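You operate a simulated robot arm through the tools that you are given. There is no shell and no other tool.

Carry out the task below with a simulated robot arm. There is one attempt and no reset: what you move stays moved.

JOB
Raise the flip mirror, seat the splitter at 59 and stand the orange card on the shift stage.
Fine: magnet on; wind the stage halfway out. Set down upright: purple splitter, orange card.

Only the result counts: the job must be done as asked and must still hold three seconds after the hand-in. Knocking over, shifting, dropping, spilling or breaking anything else fails it.

ROBOT AND FRAMES
A 7-joint arm with a three-finger gripper, fixed in place. Base frame: the origin is at the foot of the arm, x ahead of it, y to its left, z up; the work surface is at about z = 850. Lengths are in mm, angles in rad, forces in N, time in s.
Its first joint turns from -2.897 to 2.897 rad. Payload 2.69 kg.
Tool frame: the origin (TCP) lies between the finger pads and is the grasp point; the fingertips stand 30 mm ahead of it; z points along the fingers, y is the line along which they close. Largest opening 128 mm; the body of the gripper starts 117 mm behind the TCP.
Orientation is that of the tool frame in the base frame, as [roll, pitch, yaw] about the fixed x, y, z axes, in that order (R = Rz(yaw) Ry(pitch) Rx(roll)). With the fingers straight down and closing along the base's y, the tool's x points along the base's -x, its y along +y and its z along -z.

CONTROLS
- The arm moves only by the tool step_arm. Its argument "commands" is one flat list of numbers, 6 for each row, row after row: the shift along the tool's x, y, z in units of 500 mm (1.0 is 500 mm), then the turn, a rotation vector about the tool's x, y, z in units of 45 degrees (1.0 is 45 degrees). In form: [tx, ty, tz, rx, ry, rz, tx, ty, tz, rx, ry, rz, ...]. A call has 1 to 20 rows; each row is the pose to reach, as a shift and turn from the pose commanded when the call began, along the tool's axes at that moment. "grip" is the gripper command, from -1 (fully open) to 1 (shut), values between in proportion, set as the call begins (left out, the last holds). A call with a number of a shift or a turn outside -1 to 1 is refused whole. Rows are played at 5 a second. More than 50 mm and 0.15 rad between two rows, or a gripper value outside its range, and nothing of the call is played. A pose out of reach is approached as far as the arm can. The call stops where the force on the tool passes 70 N (or 10 N more than at its start, if that is more) or the arm is blocked; 0.2 s more then pass. The fingers move at their own pace and stop on an object; they squeeze with about 34 N. The grip force told is the motor's: it shows also when the fingers shut on nothing. Time passes only in rows, and 0.2 s behind the last, so rows that repeat a pose let the fingers close. The reply holds the time, the measured pose of the TCP, the force on the tool along the base axes, the opening and the grip force, in the units named above and with some noise, with the torque about the TCP (base axes, N m) and any sound that the robot's microphone picked up, and new pictures: "views" is both (left out), scene, wrist or none.
- Cameras (640 x 400 px; columns grow to the right, rows downward): "scene" is fixed at [219, 500.5, 1465.8]; the picture's right is [0.29, -0.96, 0.00], its down [-0.83, -0.25, -0.49] and it looks along [0.47, 0.14, -0.87] (base axes); focal length 297 px, centre (320, 200). "wrist" rides on the gripper at [58, 54, -131] in the tool frame; the picture's right is [-0.68, 0.74, 0.00], its down [-0.62, -0.57, -0.55] and it looks along [-0.40, -0.37, 0.84] (tool axes); focal length 234 px, centre (320, 200). There is no depth. A picture from a camera that has moved, and an enlarged one, comes with that camera's place and axes in the base frame and with its lens.
- slide_trunk(by): slides the trunk up (or, below 0, down) by that many mm; the arm rides with it, the base frame stays. It gives what a move gives, with no picture.
- zoom(camera, box): a new picture of the part [left, top, right, bottom] of that camera's present view, enlarged. No time passes.
- job_done(): hands the job in; it is judged then, once.

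Nothing tells you positions but the pictures and the camera data. Unless the task says otherwise, let go and move clear before handing in.

The tools are called as a command line: name --argument value ..., lists and objects as JSON in quotes. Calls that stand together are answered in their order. step_arm: Moves the arm, as the interface text tells. Its arguments: {"type":"object","properties":{"commands":{"type":"array"},"grip":{"type":"number"},"views":{"type":"string","enum":["both","scene","wrist","none"]}},"required":["commands"]} The other tools are called the same way: slide_trunk (by) slides the trunk up or down; zoom (camera, box) takes an enlarged picture of a part of a camera's view; job_done () hands the job in.

At the start:

```text
t: 0.0
eef_pos: [553.7, 424.8, 1156.7]
orientation: [-3.141, 0.001, -3.141]
contact_force: [-0.2, 0.1, 0.1]
moment: [0.0, -0.01, 0.0]
gripper_width: 128.2
grip_force: 0.0
trunk travel left (down, up): [-150.0, 200.0]
```

scene: 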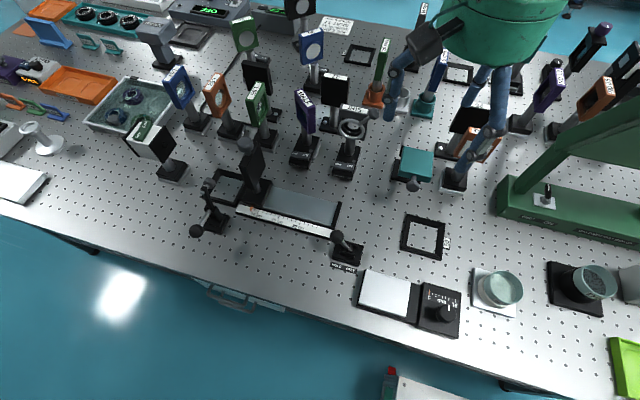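
wrist: 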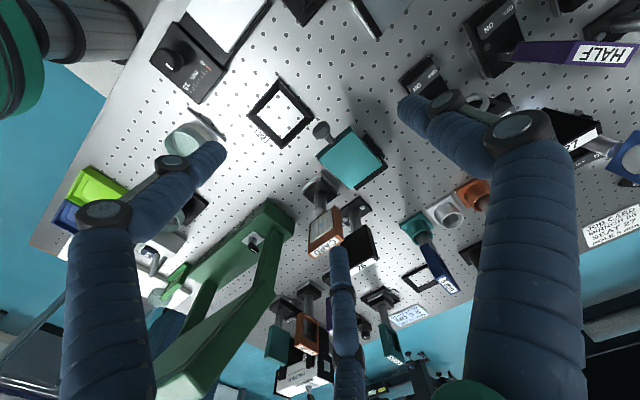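

The scene is a crowded optical breadboard with mounts, cards, a stage near the front edge and a green bridge to the right. I'll zoom in on several parts to find the items before moving.

zoom --camera "scene" --box '[180, 130, 380, 280]'

zoom --camera "scene" --box '[320, 120, 520, 270]'

zoom --camera "scene" --box '[320, 220, 520, 370]'

zoom --camera "scene" --box '[220, 0, 420, 150]'

zoom --camera "scene" --box '[440, 20, 640, 170]'

zoom --camera "scene" --box '[0, 0, 200, 150]'

zoom --camera "scene" --box '[100, 50, 300, 200]'

zoom --camera "wrist" --box '[220, 60, 420, 210]'

```text
2.67 times, centred on (280, 205) of scene
camera zoom: at [219.0, 500.5, 1465.8], right [0.29, -0.96, 0.0], down [-0.83, -0.25, -0.49], along [0.47, 0.14, -0.87], focal length 791 px, centre (427, 187)
```

zoom: 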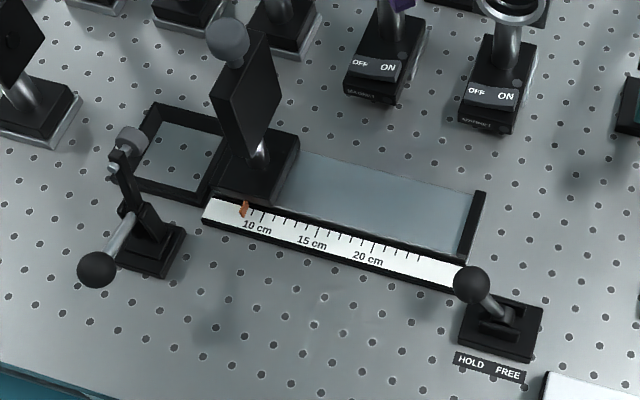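

```text
2.67 times, centred on (420, 195) of scene
camera zoom: at [219.0, 500.5, 1465.8], right [0.29, -0.96, 0.0], down [-0.83, -0.25, -0.49], along [0.47, 0.14, -0.87], focal length 791 px, centre (53, 213)
```

zoom: 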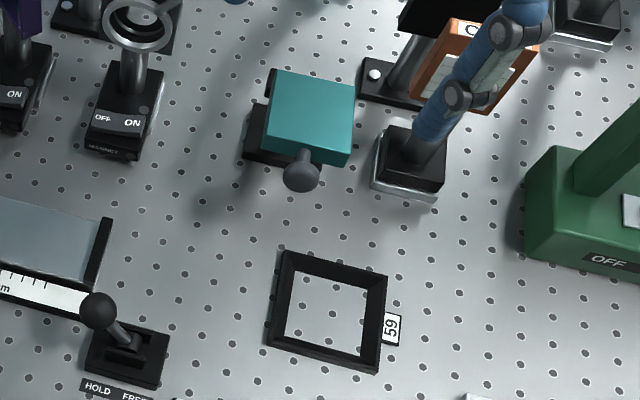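

```text
2.67 times, centred on (420, 295) of scene
camera zoom: at [219.0, 500.5, 1465.8], right [0.29, -0.96, 0.0], down [-0.83, -0.25, -0.49], along [0.47, 0.14, -0.87], focal length 791 px, centre (53, -53)
```

zoom: 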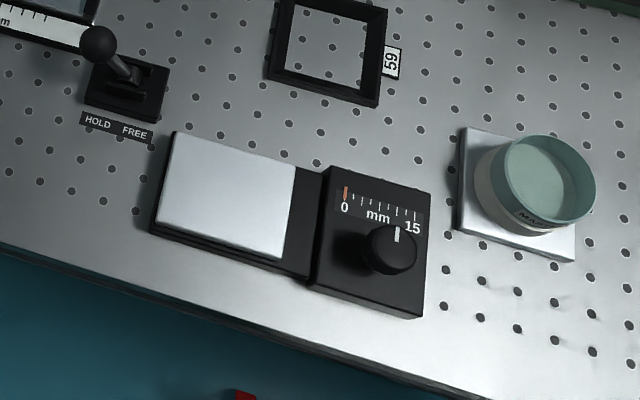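

```text
2.67 times, centred on (320, 75) of scene
camera zoom: at [219.0, 500.5, 1465.8], right [0.29, -0.96, 0.0], down [-0.83, -0.25, -0.49], along [0.47, 0.14, -0.87], focal length 791 px, centre (320, 533)
```

zoom: 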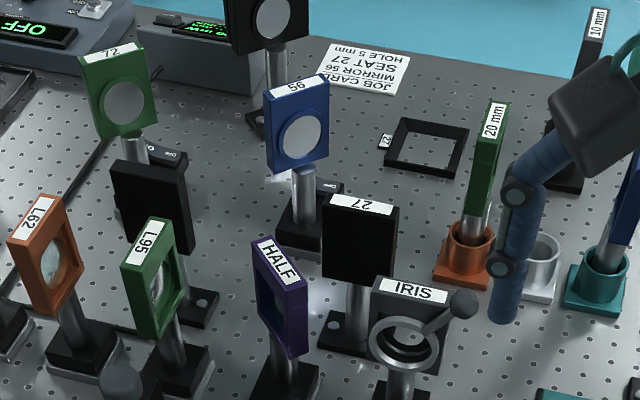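

```text
2.67 times, centred on (540, 95) of scene
camera zoom: at [219.0, 500.5, 1465.8], right [0.29, -0.96, 0.0], down [-0.83, -0.25, -0.49], along [0.47, 0.14, -0.87], focal length 791 px, centre (-267, 480)
```

zoom: 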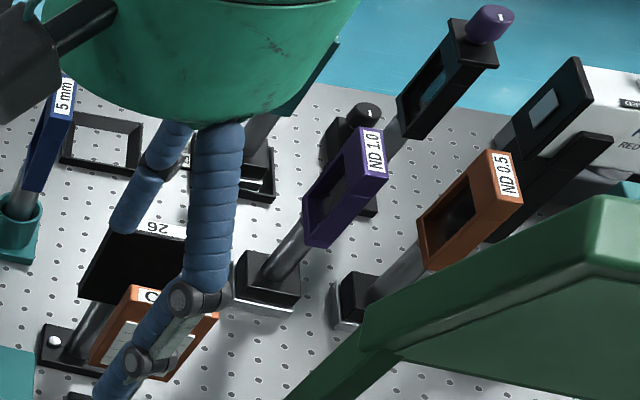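

```text
2.67 times, centred on (100, 75) of scene
camera zoom: at [219.0, 500.5, 1465.8], right [0.29, -0.96, 0.0], down [-0.83, -0.25, -0.49], along [0.47, 0.14, -0.87], focal length 791 px, centre (907, 533)
```

zoom: 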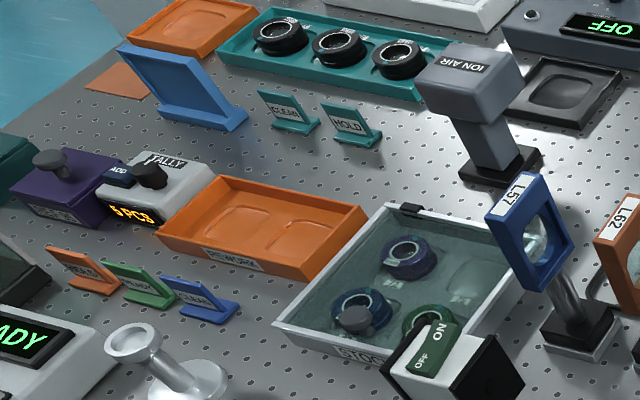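

```text
2.67 times, centred on (200, 125) of scene
camera zoom: at [219.0, 500.5, 1465.8], right [0.29, -0.96, 0.0], down [-0.83, -0.25, -0.49], along [0.47, 0.14, -0.87], focal length 791 px, centre (640, 400)
```

zoom: 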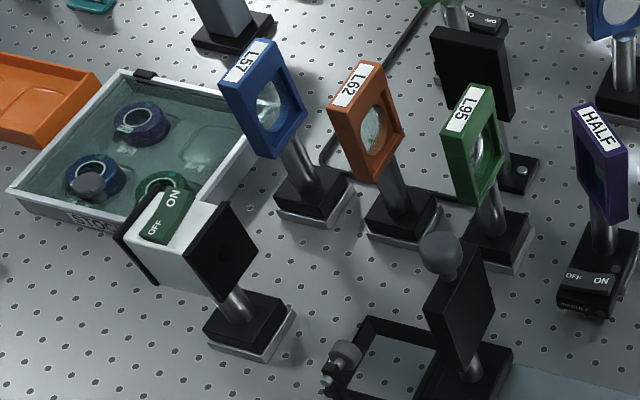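

```text
2.67 times, centred on (320, 135) of wrist
camera zoom: at [496.1, 478.8, 1288.3], right [0.68, 0.74, 0.0], down [0.62, -0.57, 0.55], along [0.4, -0.37, -0.84], focal length 624 px, centre (320, 373)
```

zoom: 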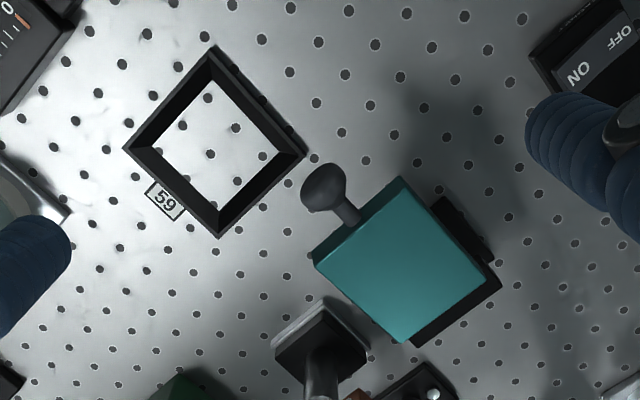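

I need a closer look at the cards, the teal flip element and the gripper before planning anything.

zoom --camera "scene" --box '[380, 60, 540, 200]'

zoom --camera "wrist" --box '[280, 170, 420, 290]'

zoom --camera "wrist" --box '[400, 0, 640, 180]'

zoom --camera "wrist" --box '[240, 250, 440, 400]'

zoom --camera "wrist" --box '[40, 100, 280, 280]'

zoom --camera "scene" --box '[500, 220, 640, 330]'

zoom --camera "scene" --box '[540, 20, 640, 100]'

zoom --camera "scene" --box '[270, 80, 390, 180]'

```text
2.86 times, centred on (460, 130) of scene
camera zoom: at [219.0, 500.5, 1465.8], right [0.29, -0.96, 0.0], down [-0.83, -0.25, -0.49], along [0.47, 0.14, -0.87], focal length 848 px, centre (-80, 400)
```

zoom: 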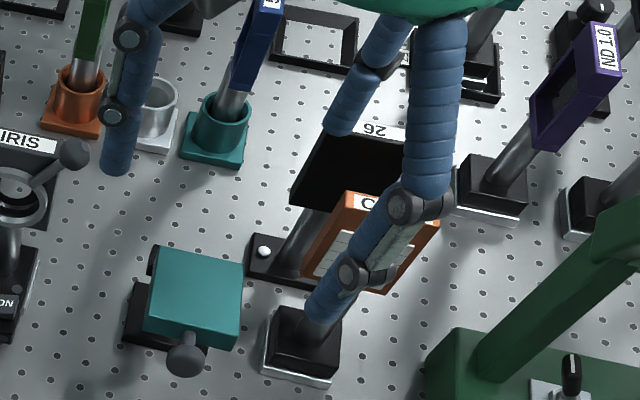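

```text
3.33 times, centred on (350, 230) of wrist
camera zoom: at [496.1, 478.8, 1288.3], right [0.68, 0.74, 0.0], down [0.62, -0.57, 0.55], along [0.4, -0.37, -0.84], focal length 781 px, centre (220, 100)
```

zoom: 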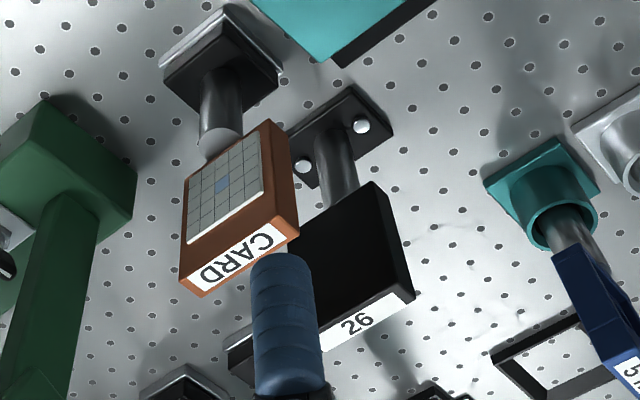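

```text
2.22 times, centred on (520, 90) of wrist
camera zoom: at [496.1, 478.8, 1288.3], right [0.68, 0.74, 0.0], down [0.62, -0.57, 0.55], along [0.4, -0.37, -0.84], focal length 520 px, centre (-124, 444)
```

zoom: 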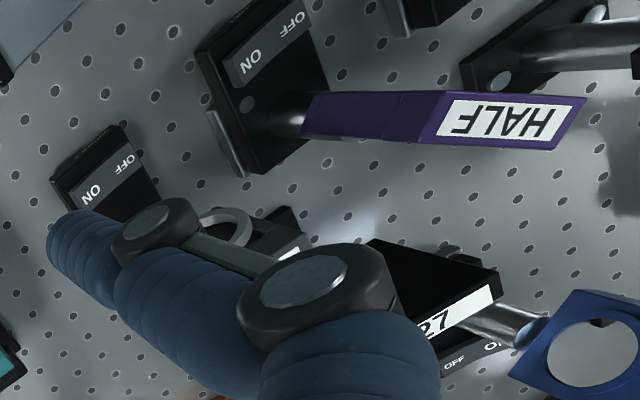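

```text
2.67 times, centred on (340, 325) of wrist
camera zoom: at [496.1, 478.8, 1288.3], right [0.68, 0.74, 0.0], down [0.62, -0.57, 0.55], along [0.4, -0.37, -0.84], focal length 624 px, centre (267, -133)
```

zoom: 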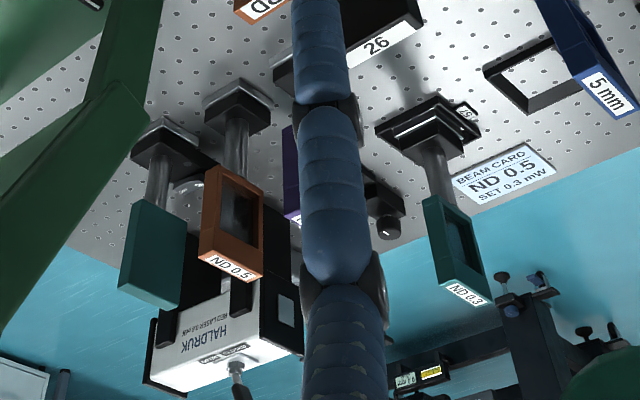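

```text
2.22 times, centred on (160, 190) of wrist
camera zoom: at [496.1, 478.8, 1288.3], right [0.68, 0.74, 0.0], down [0.62, -0.57, 0.55], along [0.4, -0.37, -0.84], focal length 520 px, centre (676, 222)
```

zoom: 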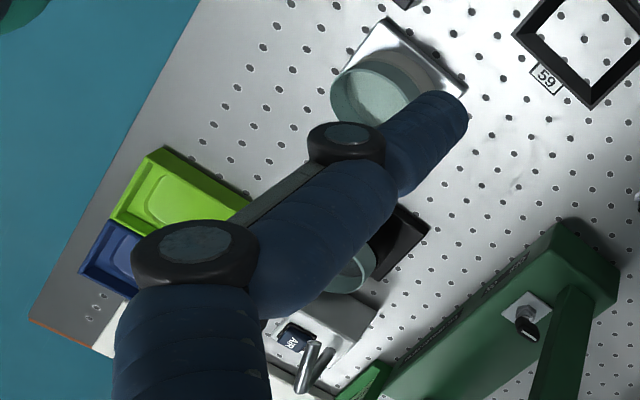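

```text
3.64 times, centred on (570, 275) of scene
camera zoom: at [219.0, 500.5, 1465.8], right [0.29, -0.96, 0.0], down [-0.83, -0.25, -0.49], along [0.47, 0.14, -0.87], focal length 1079 px, centre (-589, -73)
```

zoom: 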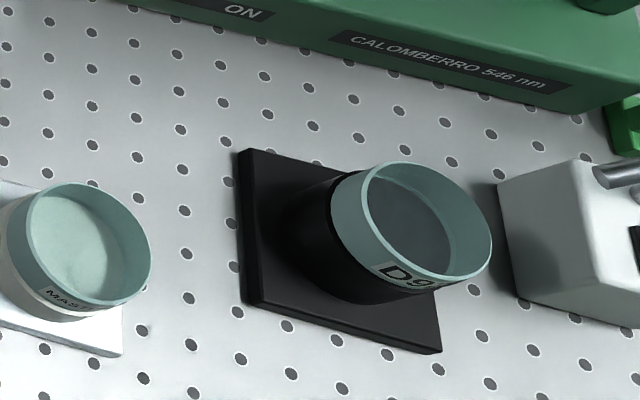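

```text
5.00 times, centred on (590, 60) of scene
camera zoom: at [219.0, 500.5, 1465.8], right [0.29, -0.96, 0.0], down [-0.83, -0.25, -0.49], along [0.47, 0.14, -0.87], focal length 1483 px, centre (-1030, 900)
```

zoom: 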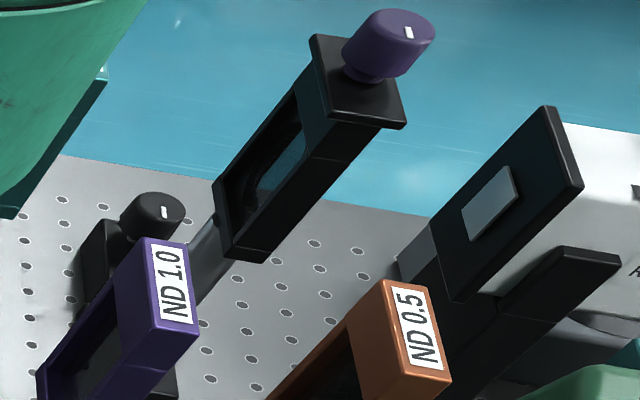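

```text
4.00 times, centred on (330, 130) of scene
camera zoom: at [219.0, 500.5, 1465.8], right [0.29, -0.96, 0.0], down [-0.83, -0.25, -0.49], along [0.47, 0.14, -0.87], focal length 1187 px, centre (280, 480)
```

zoom: 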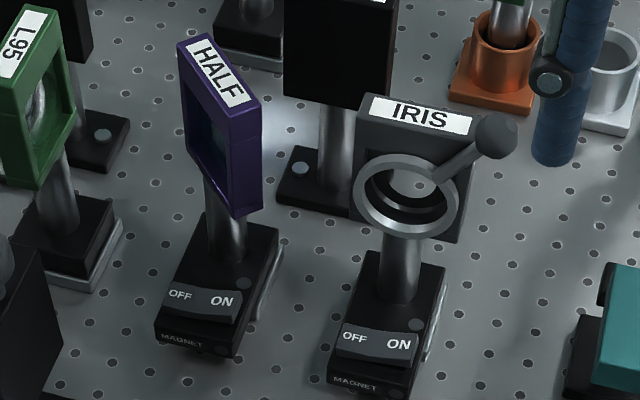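

The splitter is the purple HALF mount on a magnet base, and the orange CARD stands behind the teal flip element. The 0–15 mm knob stage with the white plate is the shift stage. The hand looks three-fingered in the pictures, so I'll close and open it in free air to see how it really moves.

step_arm --commands '[0, 0, 0, 0, 0, 0, 0, 0, 0, 0, 0, 0, 0, 0, 0, 0, 0, 0]' --grip 1

```text
t: 0.8
eef_pos: [554.4, 425.5, 1157.1]
orientation: [3.141, -0.001, -3.141]
contact_force: [0.6, 0.6, 0.1]
moment: [-0.03, -0.01, -0.01]
gripper_width: 2.2
grip_force: 31.1
trunk travel left (down, up): [-150.0, 200.0]
camera wrist: at [496.1, 478.8, 1288.3], right [0.68, 0.74, 0.0], down [0.62, -0.57, 0.55], along [0.4, -0.37, -0.84], focal length 234 px, centre (320, 200)
```

scene: 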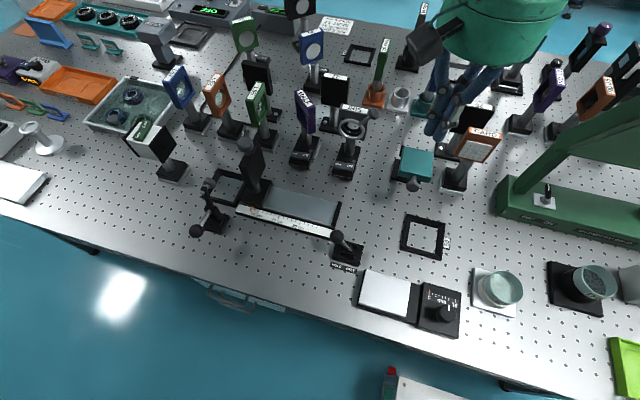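
wrist: 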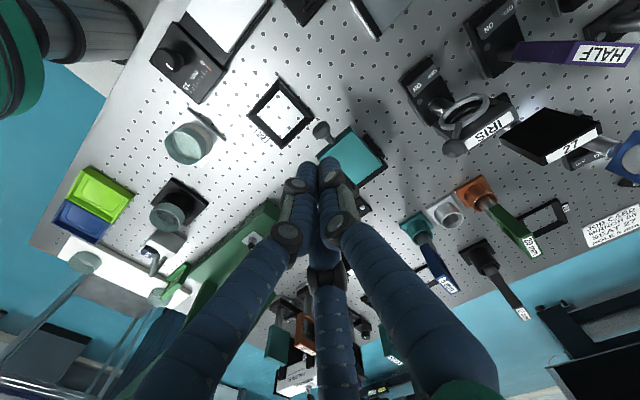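

The hand is drawn with three fingers that meet at the centre. The teal plate seems to sit raised at about z 980 near (617, 420). I'll move closer to study the flip mirror.

step_arm --commands '[-0.02, 0.01, 0.05, 0, 0, 0, -0.03, 0.03, 0.08, 0, 0, 0, -0.03, 0.05, 0.08, 0, 0, 0]' --views "wrist"

zoom --camera "scene" --box '[370, 120, 530, 220]'

```text
t: 1.6
eef_pos: [569.7, 448.8, 1117.0]
orientation: [-3.141, 0.0, 3.141]
contact_force: [0.0, -0.7, 0.0]
moment: [-0.01, 0.02, -0.01]
gripper_width: 2.0
grip_force: 31.4
trunk travel left (down, up): [-150.0, 200.0]
camera wrist: at [511.3, 503.6, 1248.6], right [0.68, 0.74, 0.0], down [0.62, -0.57, 0.55], along [0.4, -0.37, -0.84], focal length 234 px, centre (320, 200)
```

wrist: 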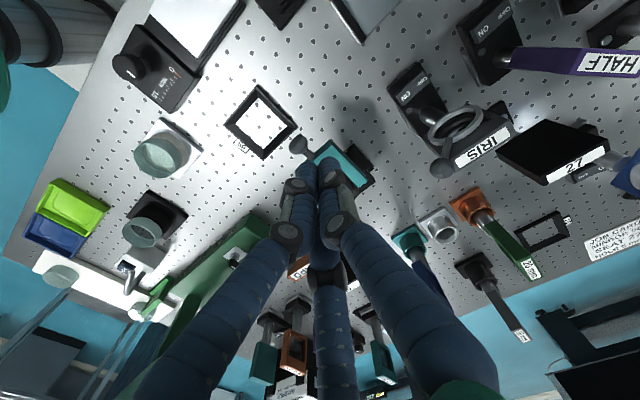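

```text
4.00 times, centred on (450, 170) of scene
camera zoom: at [219.0, 500.5, 1465.8], right [0.29, -0.96, 0.0], down [-0.83, -0.25, -0.49], along [0.47, 0.14, -0.87], focal length 1187 px, centre (-200, 320)
```

zoom: 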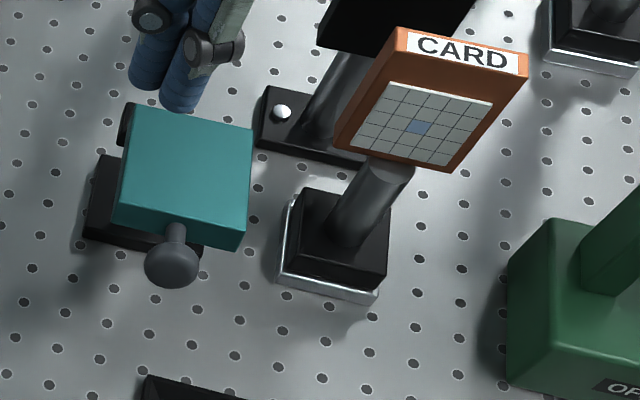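

The teal plate lies folded toward the robot, with its ball lever at about (564, 416, 976) and its hinge over a base near x 660–690. I'll tilt the hand forward to see it from the side.

step_arm --commands '[0.04, 0.01, 0.03, 0, -0.16, 0, 0.08, 0.02, 0.07, 0, -0.33, 0, 0.12, 0.03, 0.11, 0, -0.5, 0, 0.15, 0.04, 0.15, 0, -0.67, 0, 0.16, 0.05, 0.19, 0, -0.84, 0, 0.16, 0.054, 0.22, 0, -1.0, 0]' --views "wrist"

```text
t: 3.0
eef_pos: [487.2, 478.4, 1004.6]
orientation: [3.14, 0.788, 3.141]
contact_force: [0.2, 0.1, -0.8]
moment: [0.03, 0.04, -0.01]
gripper_width: 2.1
grip_force: 31.3
trunk travel left (down, up): [-150.0, 200.0]
camera wrist: at [354.8, 532.5, 1057.2], right [0.48, 0.74, 0.48], down [0.05, -0.57, 0.82], along [0.88, -0.37, -0.3], focal length 234 px, centre (320, 200)
```

wrist: 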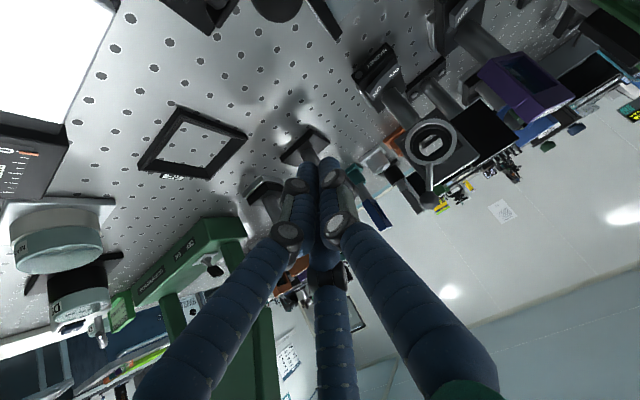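

zoom --camera "wrist" --box '[220, 90, 380, 210]'

zoom --camera "wrist" --box '[340, 0, 580, 180]'

zoom --camera "wrist" --box '[0, 60, 240, 240]'

```text
3.33 times, centred on (300, 150) of wrist
camera zoom: at [354.8, 532.5, 1057.2], right [0.48, 0.74, 0.48], down [0.05, -0.57, 0.82], along [0.88, -0.37, -0.3], focal length 781 px, centre (387, 367)
```

zoom: 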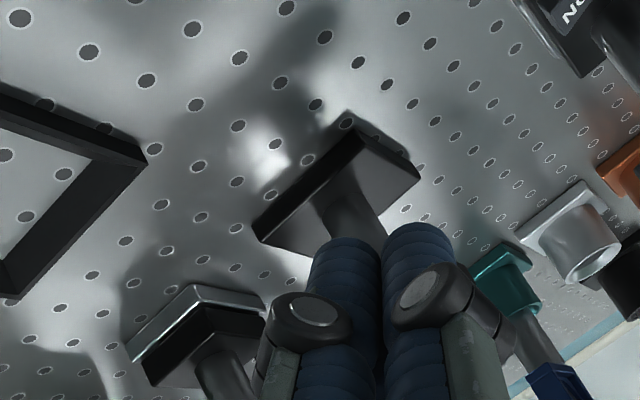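

```text
2.22 times, centred on (460, 90) of wrist
camera zoom: at [354.8, 532.5, 1057.2], right [0.48, 0.74, 0.48], down [0.05, -0.57, 0.82], along [0.88, -0.37, -0.3], focal length 520 px, centre (9, 444)
```

zoom: 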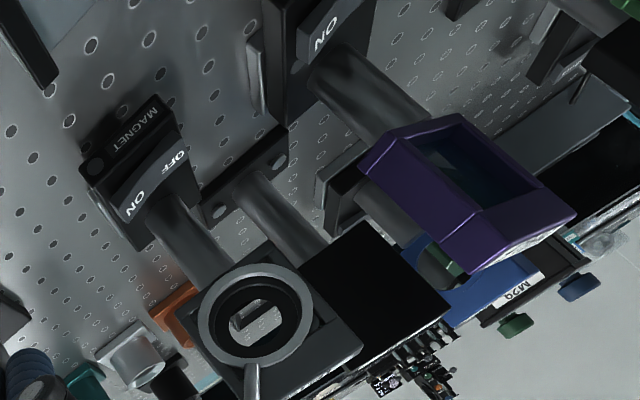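

```text
2.22 times, centred on (120, 150) of wrist
camera zoom: at [354.8, 532.5, 1057.2], right [0.48, 0.74, 0.48], down [0.05, -0.57, 0.82], along [0.88, -0.37, -0.3], focal length 520 px, centre (764, 311)
```

zoom: 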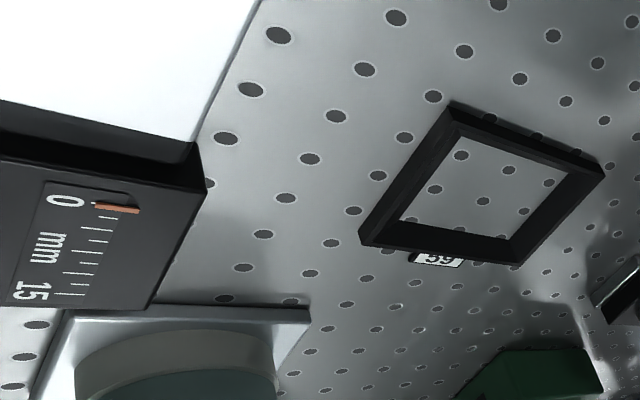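

step_arm --commands '[-0.045, 0.04, -0.045, 0, 0, 0, -0.09, 0.08, -0.09, 0, 0, 0]' --views "wrist"

zoom --camera "wrist" --box '[200, 40, 400, 190]'

```text
t: 3.6
eef_pos: [487.8, 515.2, 1069.7]
orientation: [-3.14, 0.785, -3.141]
contact_force: [0.0, -0.3, -0.2]
moment: [0.0, -0.02, 0.01]
gripper_width: 2.1
grip_force: 31.3
trunk travel left (down, up): [-150.0, 200.0]
camera wrist: at [354.7, 568.9, 1121.9], right [0.48, 0.74, 0.48], down [0.05, -0.57, 0.82], along [0.88, -0.37, -0.31], focal length 234 px, centre (320, 200)
```

wrist: 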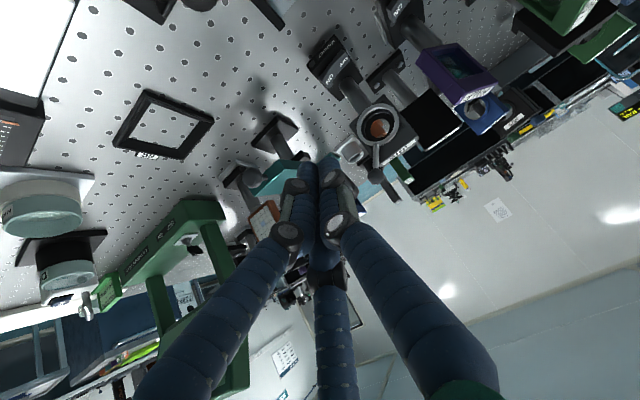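

```text
2.67 times, centred on (300, 115) of wrist
camera zoom: at [354.7, 568.9, 1121.9], right [0.48, 0.74, 0.48], down [0.05, -0.57, 0.82], along [0.88, -0.37, -0.31], focal length 624 px, centre (373, 427)
```

zoom: 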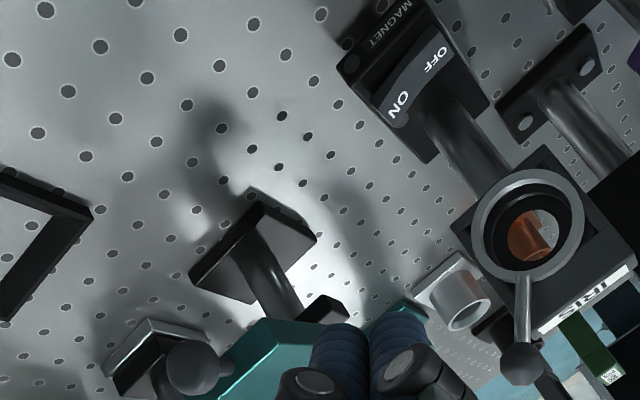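

step_arm --commands '[-0.08, 0.038, -0.022, 0, 0, 0, -0.16, 0.076, -0.044, 0, 0, 0]' --views "wrist"

zoom --camera "wrist" --box '[160, 60, 320, 180]'

```text
t: 4.2
eef_pos: [527.4, 555.7, 1144.4]
orientation: [-3.14, 0.783, 3.14]
contact_force: [-0.5, -0.6, -0.9]
moment: [-0.01, -0.02, 0.03]
gripper_width: 2.2
grip_force: 31.3
trunk travel left (down, up): [-150.0, 200.0]
camera wrist: at [395.4, 609.8, 1195.5], right [0.48, 0.74, 0.48], down [0.05, -0.56, 0.82], along [0.88, -0.37, -0.31], focal length 234 px, centre (320, 200)
```

wrist: 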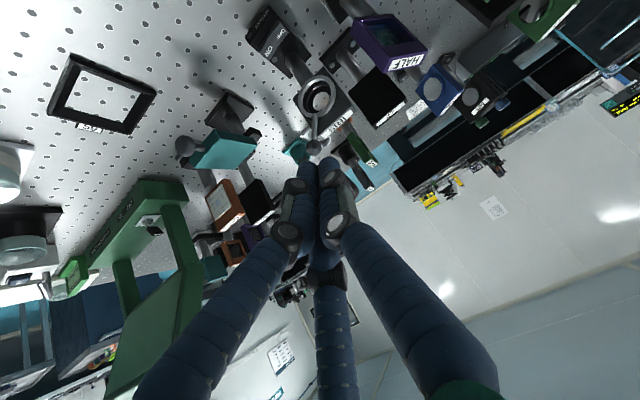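

```text
3.33 times, centred on (240, 120) of wrist
camera zoom: at [395.4, 609.8, 1195.5], right [0.48, 0.74, 0.48], down [0.05, -0.56, 0.82], along [0.88, -0.37, -0.31], focal length 781 px, centre (587, 467)
```

zoom: 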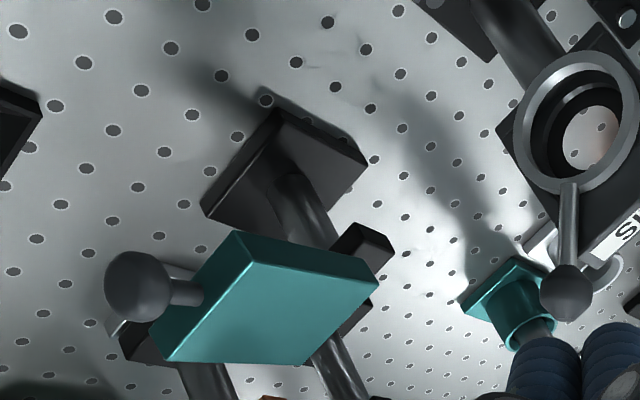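

The view is clear now: the teal plate is horizontal, its hinge is near x≈655–680, and its ball lever points toward the robot at about (564, 417, 975). I'll bring the closed, tilted fingers in front of the ball and below it, ready to push up on the lever.

step_arm --commands '[0.0166, -0.07, -0.0166, 0, 0, 0, 0.033, -0.14, -0.033, 0, 0, 0, 0.05, -0.21, -0.05, 0, 0, 0, 0.0665, -0.28, -0.0665, 0, 0, 0, 0.1185, -0.28, -0.0145, 0, 0, 0, 0.1705, -0.28, 0.0375, 0, 0, 0, 0.2225, -0.28, 0.0895, 0, 0, 0, 0.2745, -0.28, 0.1415, 0, 0, 0]'

zoom --camera "scene" --box '[340, 110, 500, 230]'

zoom --camera "wrist" --box '[260, 90, 420, 210]'

```text
t: 6.0
eef_pos: [485.0, 415.4, 997.1]
orientation: [-3.142, 0.786, 3.139]
contact_force: [-1.1, 0.3, -0.2]
moment: [0.0, -0.02, 0.01]
gripper_width: 2.3
grip_force: 31.4
trunk travel left (down, up): [-150.0, 200.0]
camera wrist: at [351.8, 469.8, 1049.2], right [0.48, 0.74, 0.48], down [0.05, -0.57, 0.82], along [0.88, -0.37, -0.31], focal length 234 px, centre (320, 200)
```

scene: 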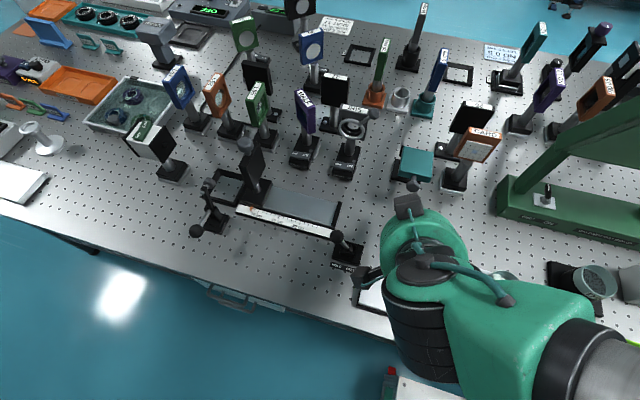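
wrist: 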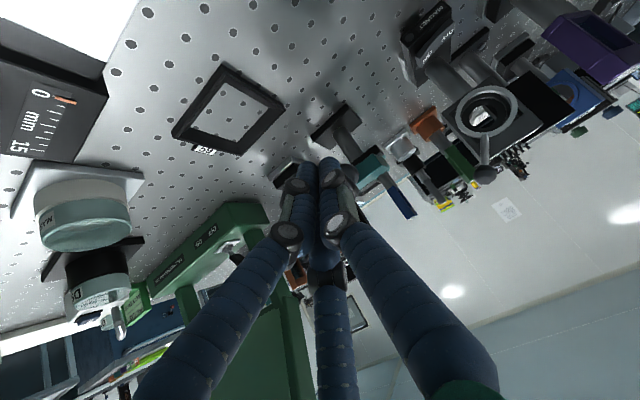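

```text
3.33 times, centred on (420, 170) of scene
camera zoom: at [219.0, 500.5, 1465.8], right [0.29, -0.96, 0.0], down [-0.83, -0.25, -0.49], along [0.47, 0.14, -0.87], focal length 989 px, centre (-13, 300)
```

zoom: 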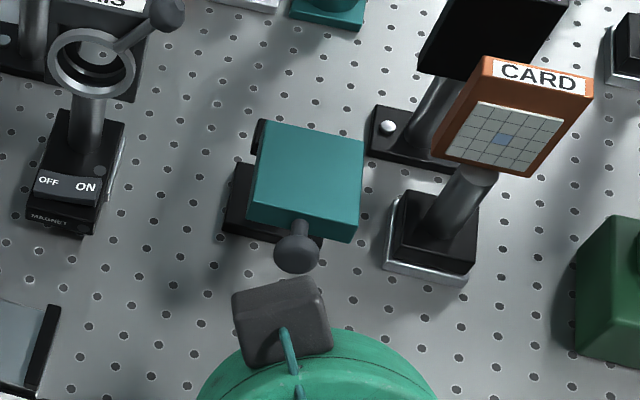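

```text
3.33 times, centred on (340, 150) of wrist
camera zoom: at [351.8, 469.8, 1049.2], right [0.48, 0.74, 0.48], down [0.05, -0.57, 0.82], along [0.88, -0.37, -0.31], focal length 781 px, centre (253, 367)
```

zoom: 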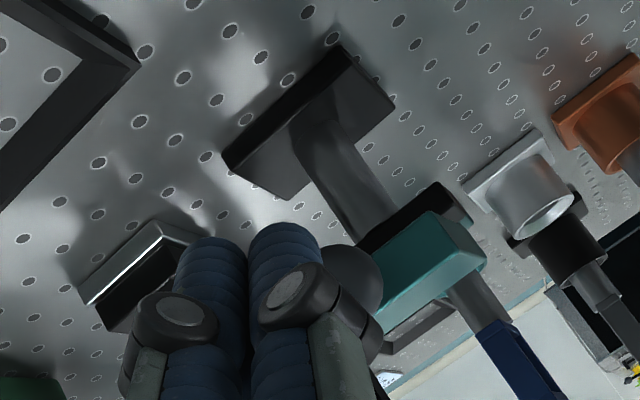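

step_arm --commands '[0.026, 0.002, 0.026, 0, 0, 0, 0.052, 0.004, 0.052, 0, 0, 0, 0.03, 0.004, 0.082, 0, 0, 0, -0.009, 0.004, 0.113, 0, 0, 0]'

zoom --camera "scene" --box '[340, 110, 500, 230]'

zoom --camera "wrist" --box '[260, 90, 420, 210]'

```text
t: 7.0
eef_pos: [523.5, 417.0, 957.6]
orientation: [3.14, 0.786, 3.14]
contact_force: [-0.3, 1.4, 0.7]
moment: [0.01, -0.02, 0.0]
gripper_width: 2.2
grip_force: 31.6
trunk travel left (down, up): [-150.0, 200.0]
camera wrist: at [390.9, 470.5, 1009.7], right [0.48, 0.74, 0.48], down [0.05, -0.57, 0.82], along [0.88, -0.37, -0.31], focal length 234 px, centre (320, 200)
```

scene: 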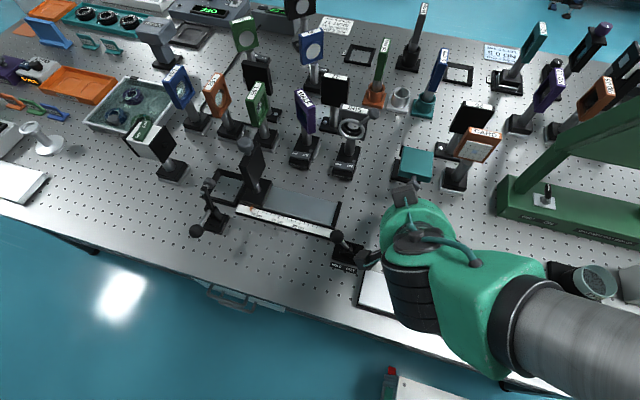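
wrist: 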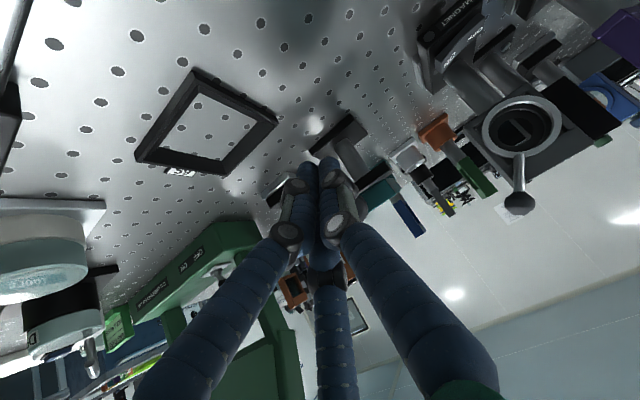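

```text
3.33 times, centred on (420, 170) of scene
camera zoom: at [219.0, 500.5, 1465.8], right [0.29, -0.96, 0.0], down [-0.83, -0.25, -0.49], along [0.47, 0.14, -0.87], focal length 989 px, centre (-13, 300)
```

zoom: 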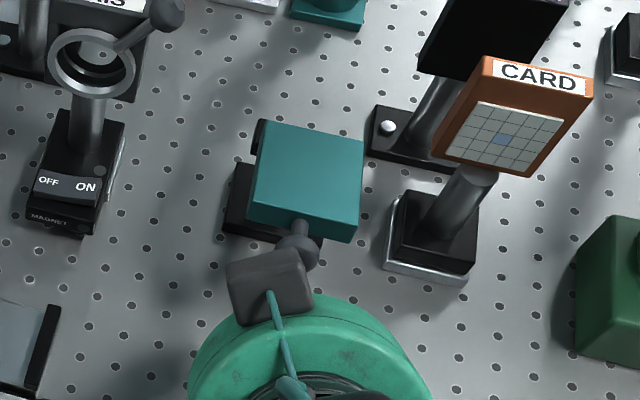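

```text
3.33 times, centred on (340, 150) of wrist
camera zoom: at [390.9, 470.5, 1009.7], right [0.48, 0.74, 0.48], down [0.05, -0.57, 0.82], along [0.88, -0.37, -0.31], focal length 781 px, centre (253, 367)
```

zoom: 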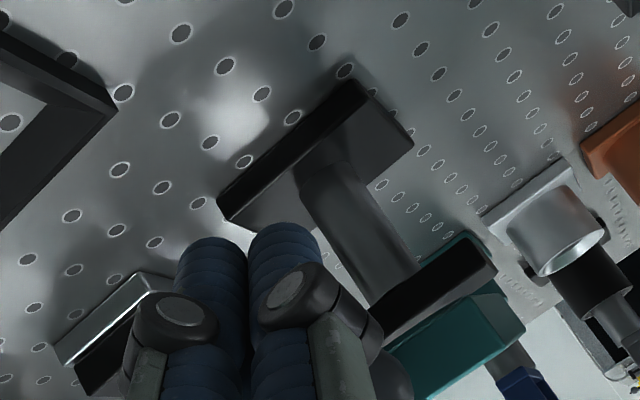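

The fingers are under the ball with a small gap. Next I push up and forward along the tool's −x in small steps and watch the force.

step_arm --commands '[-0.015, 0, 0, 0, 0, 0, -0.03, 0, 0, 0, 0, 0, -0.045, 0, 0, 0, 0, 0, -0.06, 0, 0, 0, 0, 0, -0.075, 0, 0, 0, 0, 0, -0.09, 0, 0, 0, 0, 0]'

zoom --camera "scene" --box '[340, 110, 500, 230]'

zoom --camera "wrist" --box '[260, 90, 420, 210]'

```text
t: 8.4
eef_pos: [559.3, 416.4, 990.9]
orientation: [3.141, 0.784, -3.141]
contact_force: [-0.2, 0.0, 0.2]
moment: [0.01, -0.03, -0.02]
gripper_width: 2.2
grip_force: 31.7
trunk travel left (down, up): [-150.0, 200.0]
camera wrist: at [425.9, 470.8, 1042.1], right [0.48, 0.74, 0.48], down [0.05, -0.57, 0.82], along [0.88, -0.37, -0.31], focal length 234 px, centre (320, 200)
```

scene: 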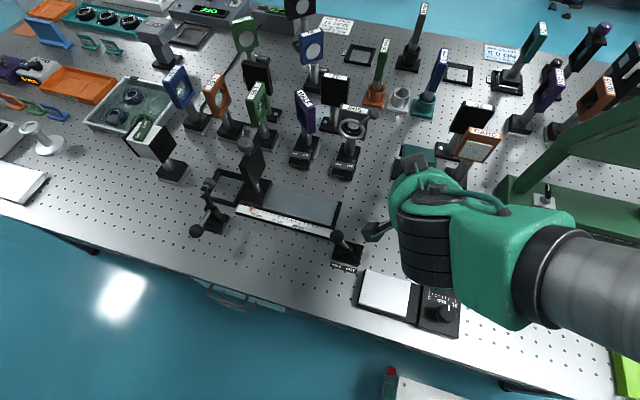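
wrist: 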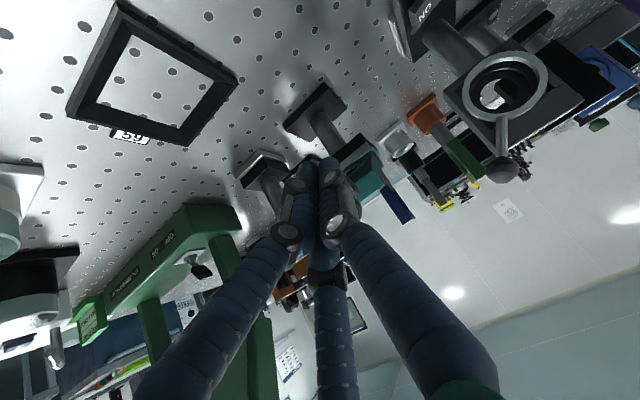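

```text
3.33 times, centred on (420, 170) of scene
camera zoom: at [219.0, 500.5, 1465.8], right [0.29, -0.96, 0.0], down [-0.83, -0.25, -0.49], along [0.47, 0.14, -0.87], focal length 989 px, centre (-13, 300)
```

zoom: 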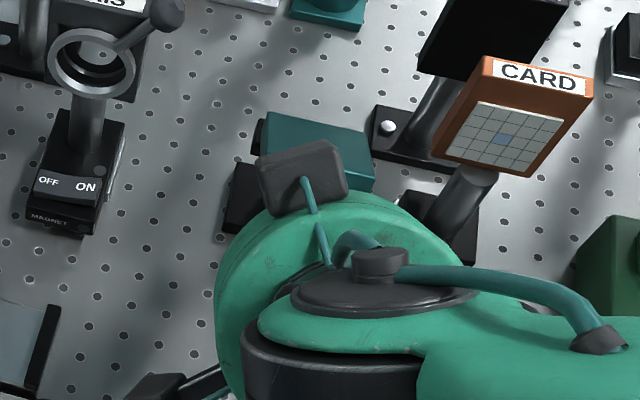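

```text
3.33 times, centred on (340, 150) of wrist
camera zoom: at [425.9, 470.8, 1042.1], right [0.48, 0.74, 0.48], down [0.05, -0.57, 0.82], along [0.88, -0.37, -0.31], focal length 781 px, centre (253, 367)
```

zoom: 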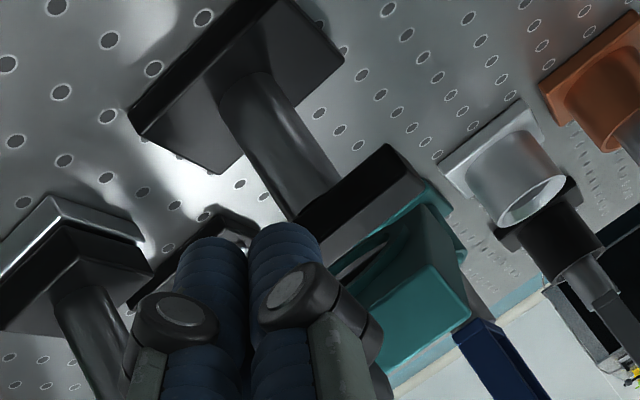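

The plate is lifting with almost no force, so the push works. I'll continue upward.

step_arm --commands '[-0.015, 0, 0, 0, 0, 0, -0.03, 0, 0, 0, 0, 0, -0.045, 0, 0, 0, 0, 0, -0.06, 0, 0, 0, 0, 0, -0.075, 0, 0, 0, 0, 0]'

zoom --camera "scene" --box '[340, 90, 500, 210]'

zoom --camera "wrist" --box '[260, 90, 420, 210]'

```text
t: 9.6
eef_pos: [585.2, 416.4, 1018.1]
orientation: [3.141, 0.786, 3.14]
contact_force: [0.3, 0.3, -0.6]
moment: [0.01, -0.01, -0.02]
gripper_width: 2.0
grip_force: 31.6
trunk travel left (down, up): [-150.0, 200.0]
camera wrist: at [451.4, 470.5, 1069.6], right [0.48, 0.74, 0.48], down [0.05, -0.57, 0.82], along [0.88, -0.37, -0.31], focal length 234 px, centre (320, 200)
```

scene: 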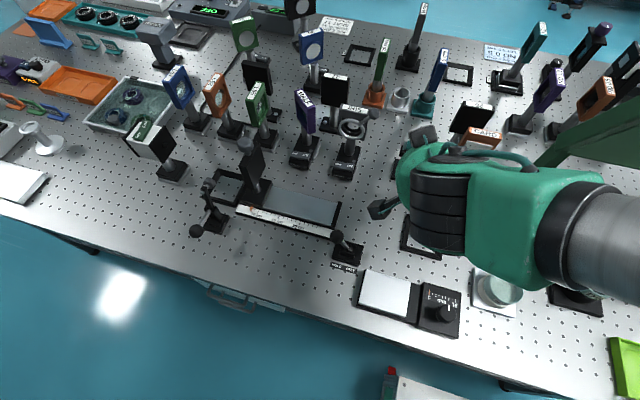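
wrist: 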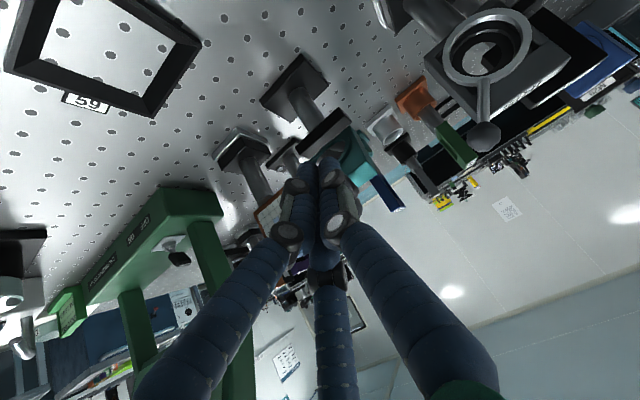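

```text
3.33 times, centred on (420, 150) of scene
camera zoom: at [219.0, 500.5, 1465.8], right [0.29, -0.96, 0.0], down [-0.83, -0.25, -0.49], along [0.47, 0.14, -0.87], focal length 989 px, centre (-13, 367)
```

zoom: 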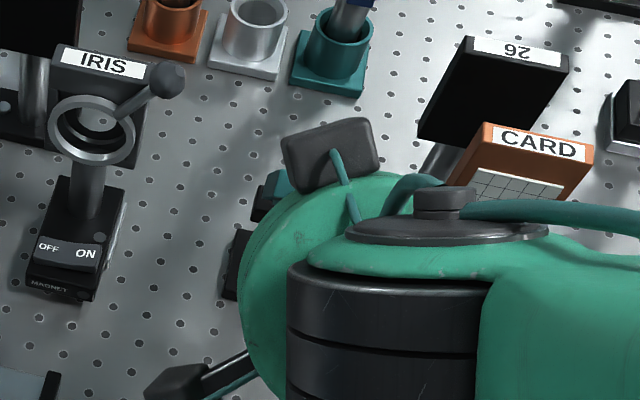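

```text
3.33 times, centred on (340, 150) of wrist
camera zoom: at [451.4, 470.5, 1069.6], right [0.48, 0.74, 0.48], down [0.05, -0.57, 0.82], along [0.88, -0.37, -0.31], focal length 781 px, centre (253, 367)
```

zoom: 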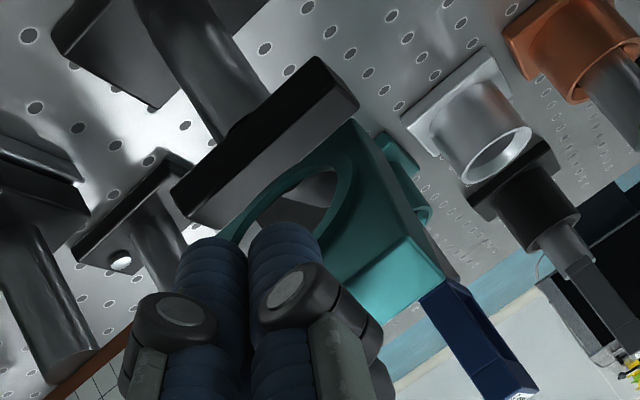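

The plate is past about 40° and its mirror face is visible. I'll continue along the arc while turning the hand back to vertical, keeping the fingers against the ball and off the mirror face.

step_arm --commands '[-0.0116, 0, -0.0212, 0, 0.156, 0, -0.0394, 0, -0.0386, 0, 0.333, 0, -0.0665, 0, -0.0475, 0, 0.511, 0, -0.0898, 0, -0.0485, 0, 0.689, 0, -0.1073, 0, -0.0448, 0, 0.844, 0, -0.1247, 0, -0.0396, 0, 1.0, 0]'

zoom --camera "scene" --box '[340, 90, 500, 210]'

zoom --camera "wrist" --box '[260, 90, 420, 210]'

```text
t: 11.0
eef_pos: [614.6, 416.2, 1074.1]
orientation: [3.141, -0.003, -3.141]
contact_force: [-0.2, -0.9, 0.5]
moment: [0.05, -0.07, -0.03]
gripper_width: 2.2
grip_force: 31.2
trunk travel left (down, up): [-150.0, 200.0]
camera wrist: at [556.3, 469.8, 1206.3], right [0.68, 0.74, 0.0], down [0.62, -0.57, 0.55], along [0.4, -0.37, -0.84], focal length 234 px, centre (320, 200)
```

scene: 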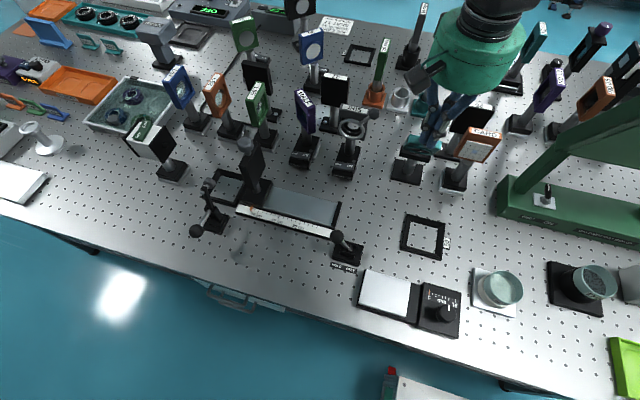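
wrist: 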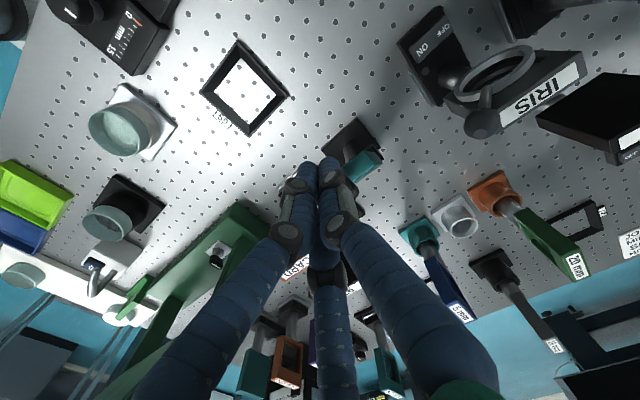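

```text
3.33 times, centred on (420, 150) of scene
camera zoom: at [219.0, 500.5, 1465.8], right [0.29, -0.96, 0.0], down [-0.83, -0.25, -0.49], along [0.47, 0.14, -0.87], focal length 989 px, centre (-13, 367)
```

zoom: 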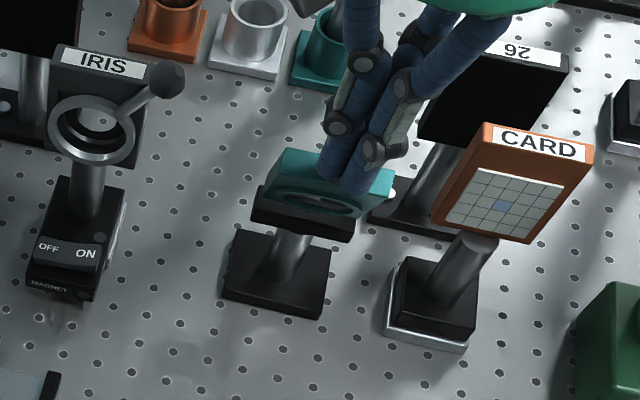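

```text
3.33 times, centred on (340, 150) of wrist
camera zoom: at [556.3, 469.8, 1206.3], right [0.68, 0.74, 0.0], down [0.62, -0.57, 0.55], along [0.4, -0.37, -0.84], focal length 781 px, centre (253, 367)
```

zoom: 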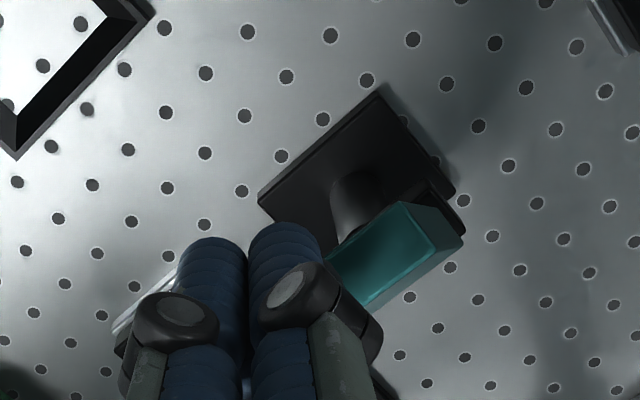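

The plate is now steep and leans back toward the robot a little. I'll keep pushing gently in +x until it reaches its stop.

step_arm --commands '[-0.01, 0, 0, 0, 0, 0, -0.02, 0, 0, 0, 0, 0, -0.03, 0, 0, 0, 0, 0, -0.04, 0, 0, 0, 0, 0]'

zoom --camera "scene" --box '[340, 90, 500, 210]'

zoom --camera "wrist" --box '[260, 90, 420, 210]'

```text
t: 12.0
eef_pos: [634.1, 416.5, 1078.3]
orientation: [3.137, 0.002, -3.141]
contact_force: [-4.6, -10.6, 31.1]
moment: [-0.37, -0.37, -0.32]
gripper_width: 1.9
grip_force: 31.8
trunk travel left (down, up): [-150.0, 200.0]
camera wrist: at [576.6, 470.2, 1210.0], right [0.68, 0.74, 0.0], down [0.61, -0.57, 0.55], along [0.41, -0.37, -0.84], focal length 234 px, centre (320, 200)
```

scene: 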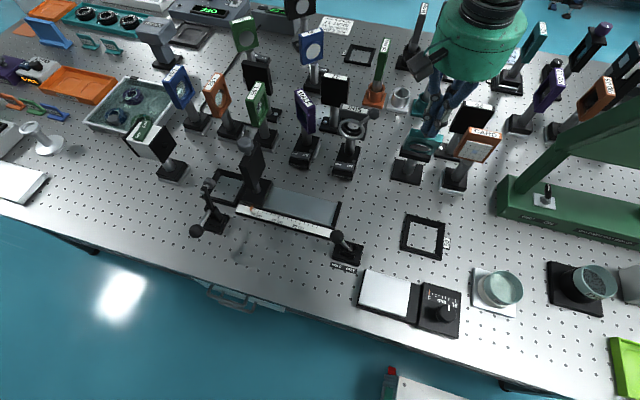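
wrist: 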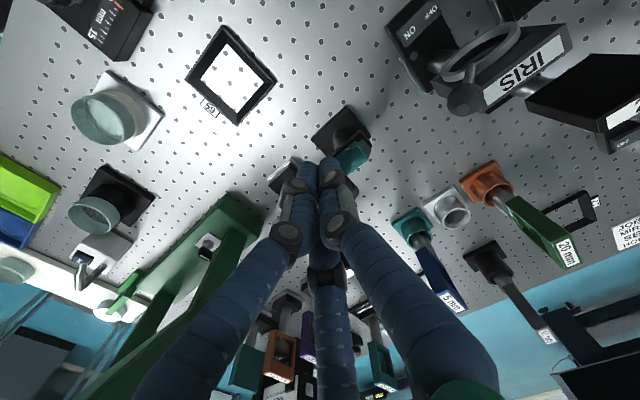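

```text
3.33 times, centred on (420, 150) of scene
camera zoom: at [219.0, 500.5, 1465.8], right [0.29, -0.96, 0.0], down [-0.83, -0.25, -0.49], along [0.47, 0.14, -0.87], focal length 989 px, centre (-13, 367)
```

zoom: 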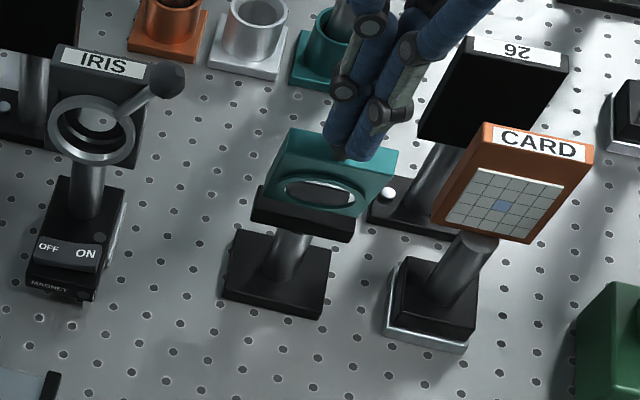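

```text
3.33 times, centred on (340, 150) of wrist
camera zoom: at [576.6, 470.2, 1210.0], right [0.68, 0.74, 0.0], down [0.61, -0.57, 0.55], along [0.41, -0.37, -0.84], focal length 781 px, centre (253, 367)
```

zoom: 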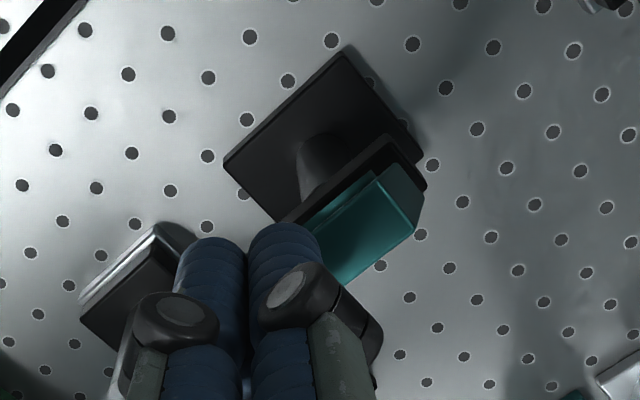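

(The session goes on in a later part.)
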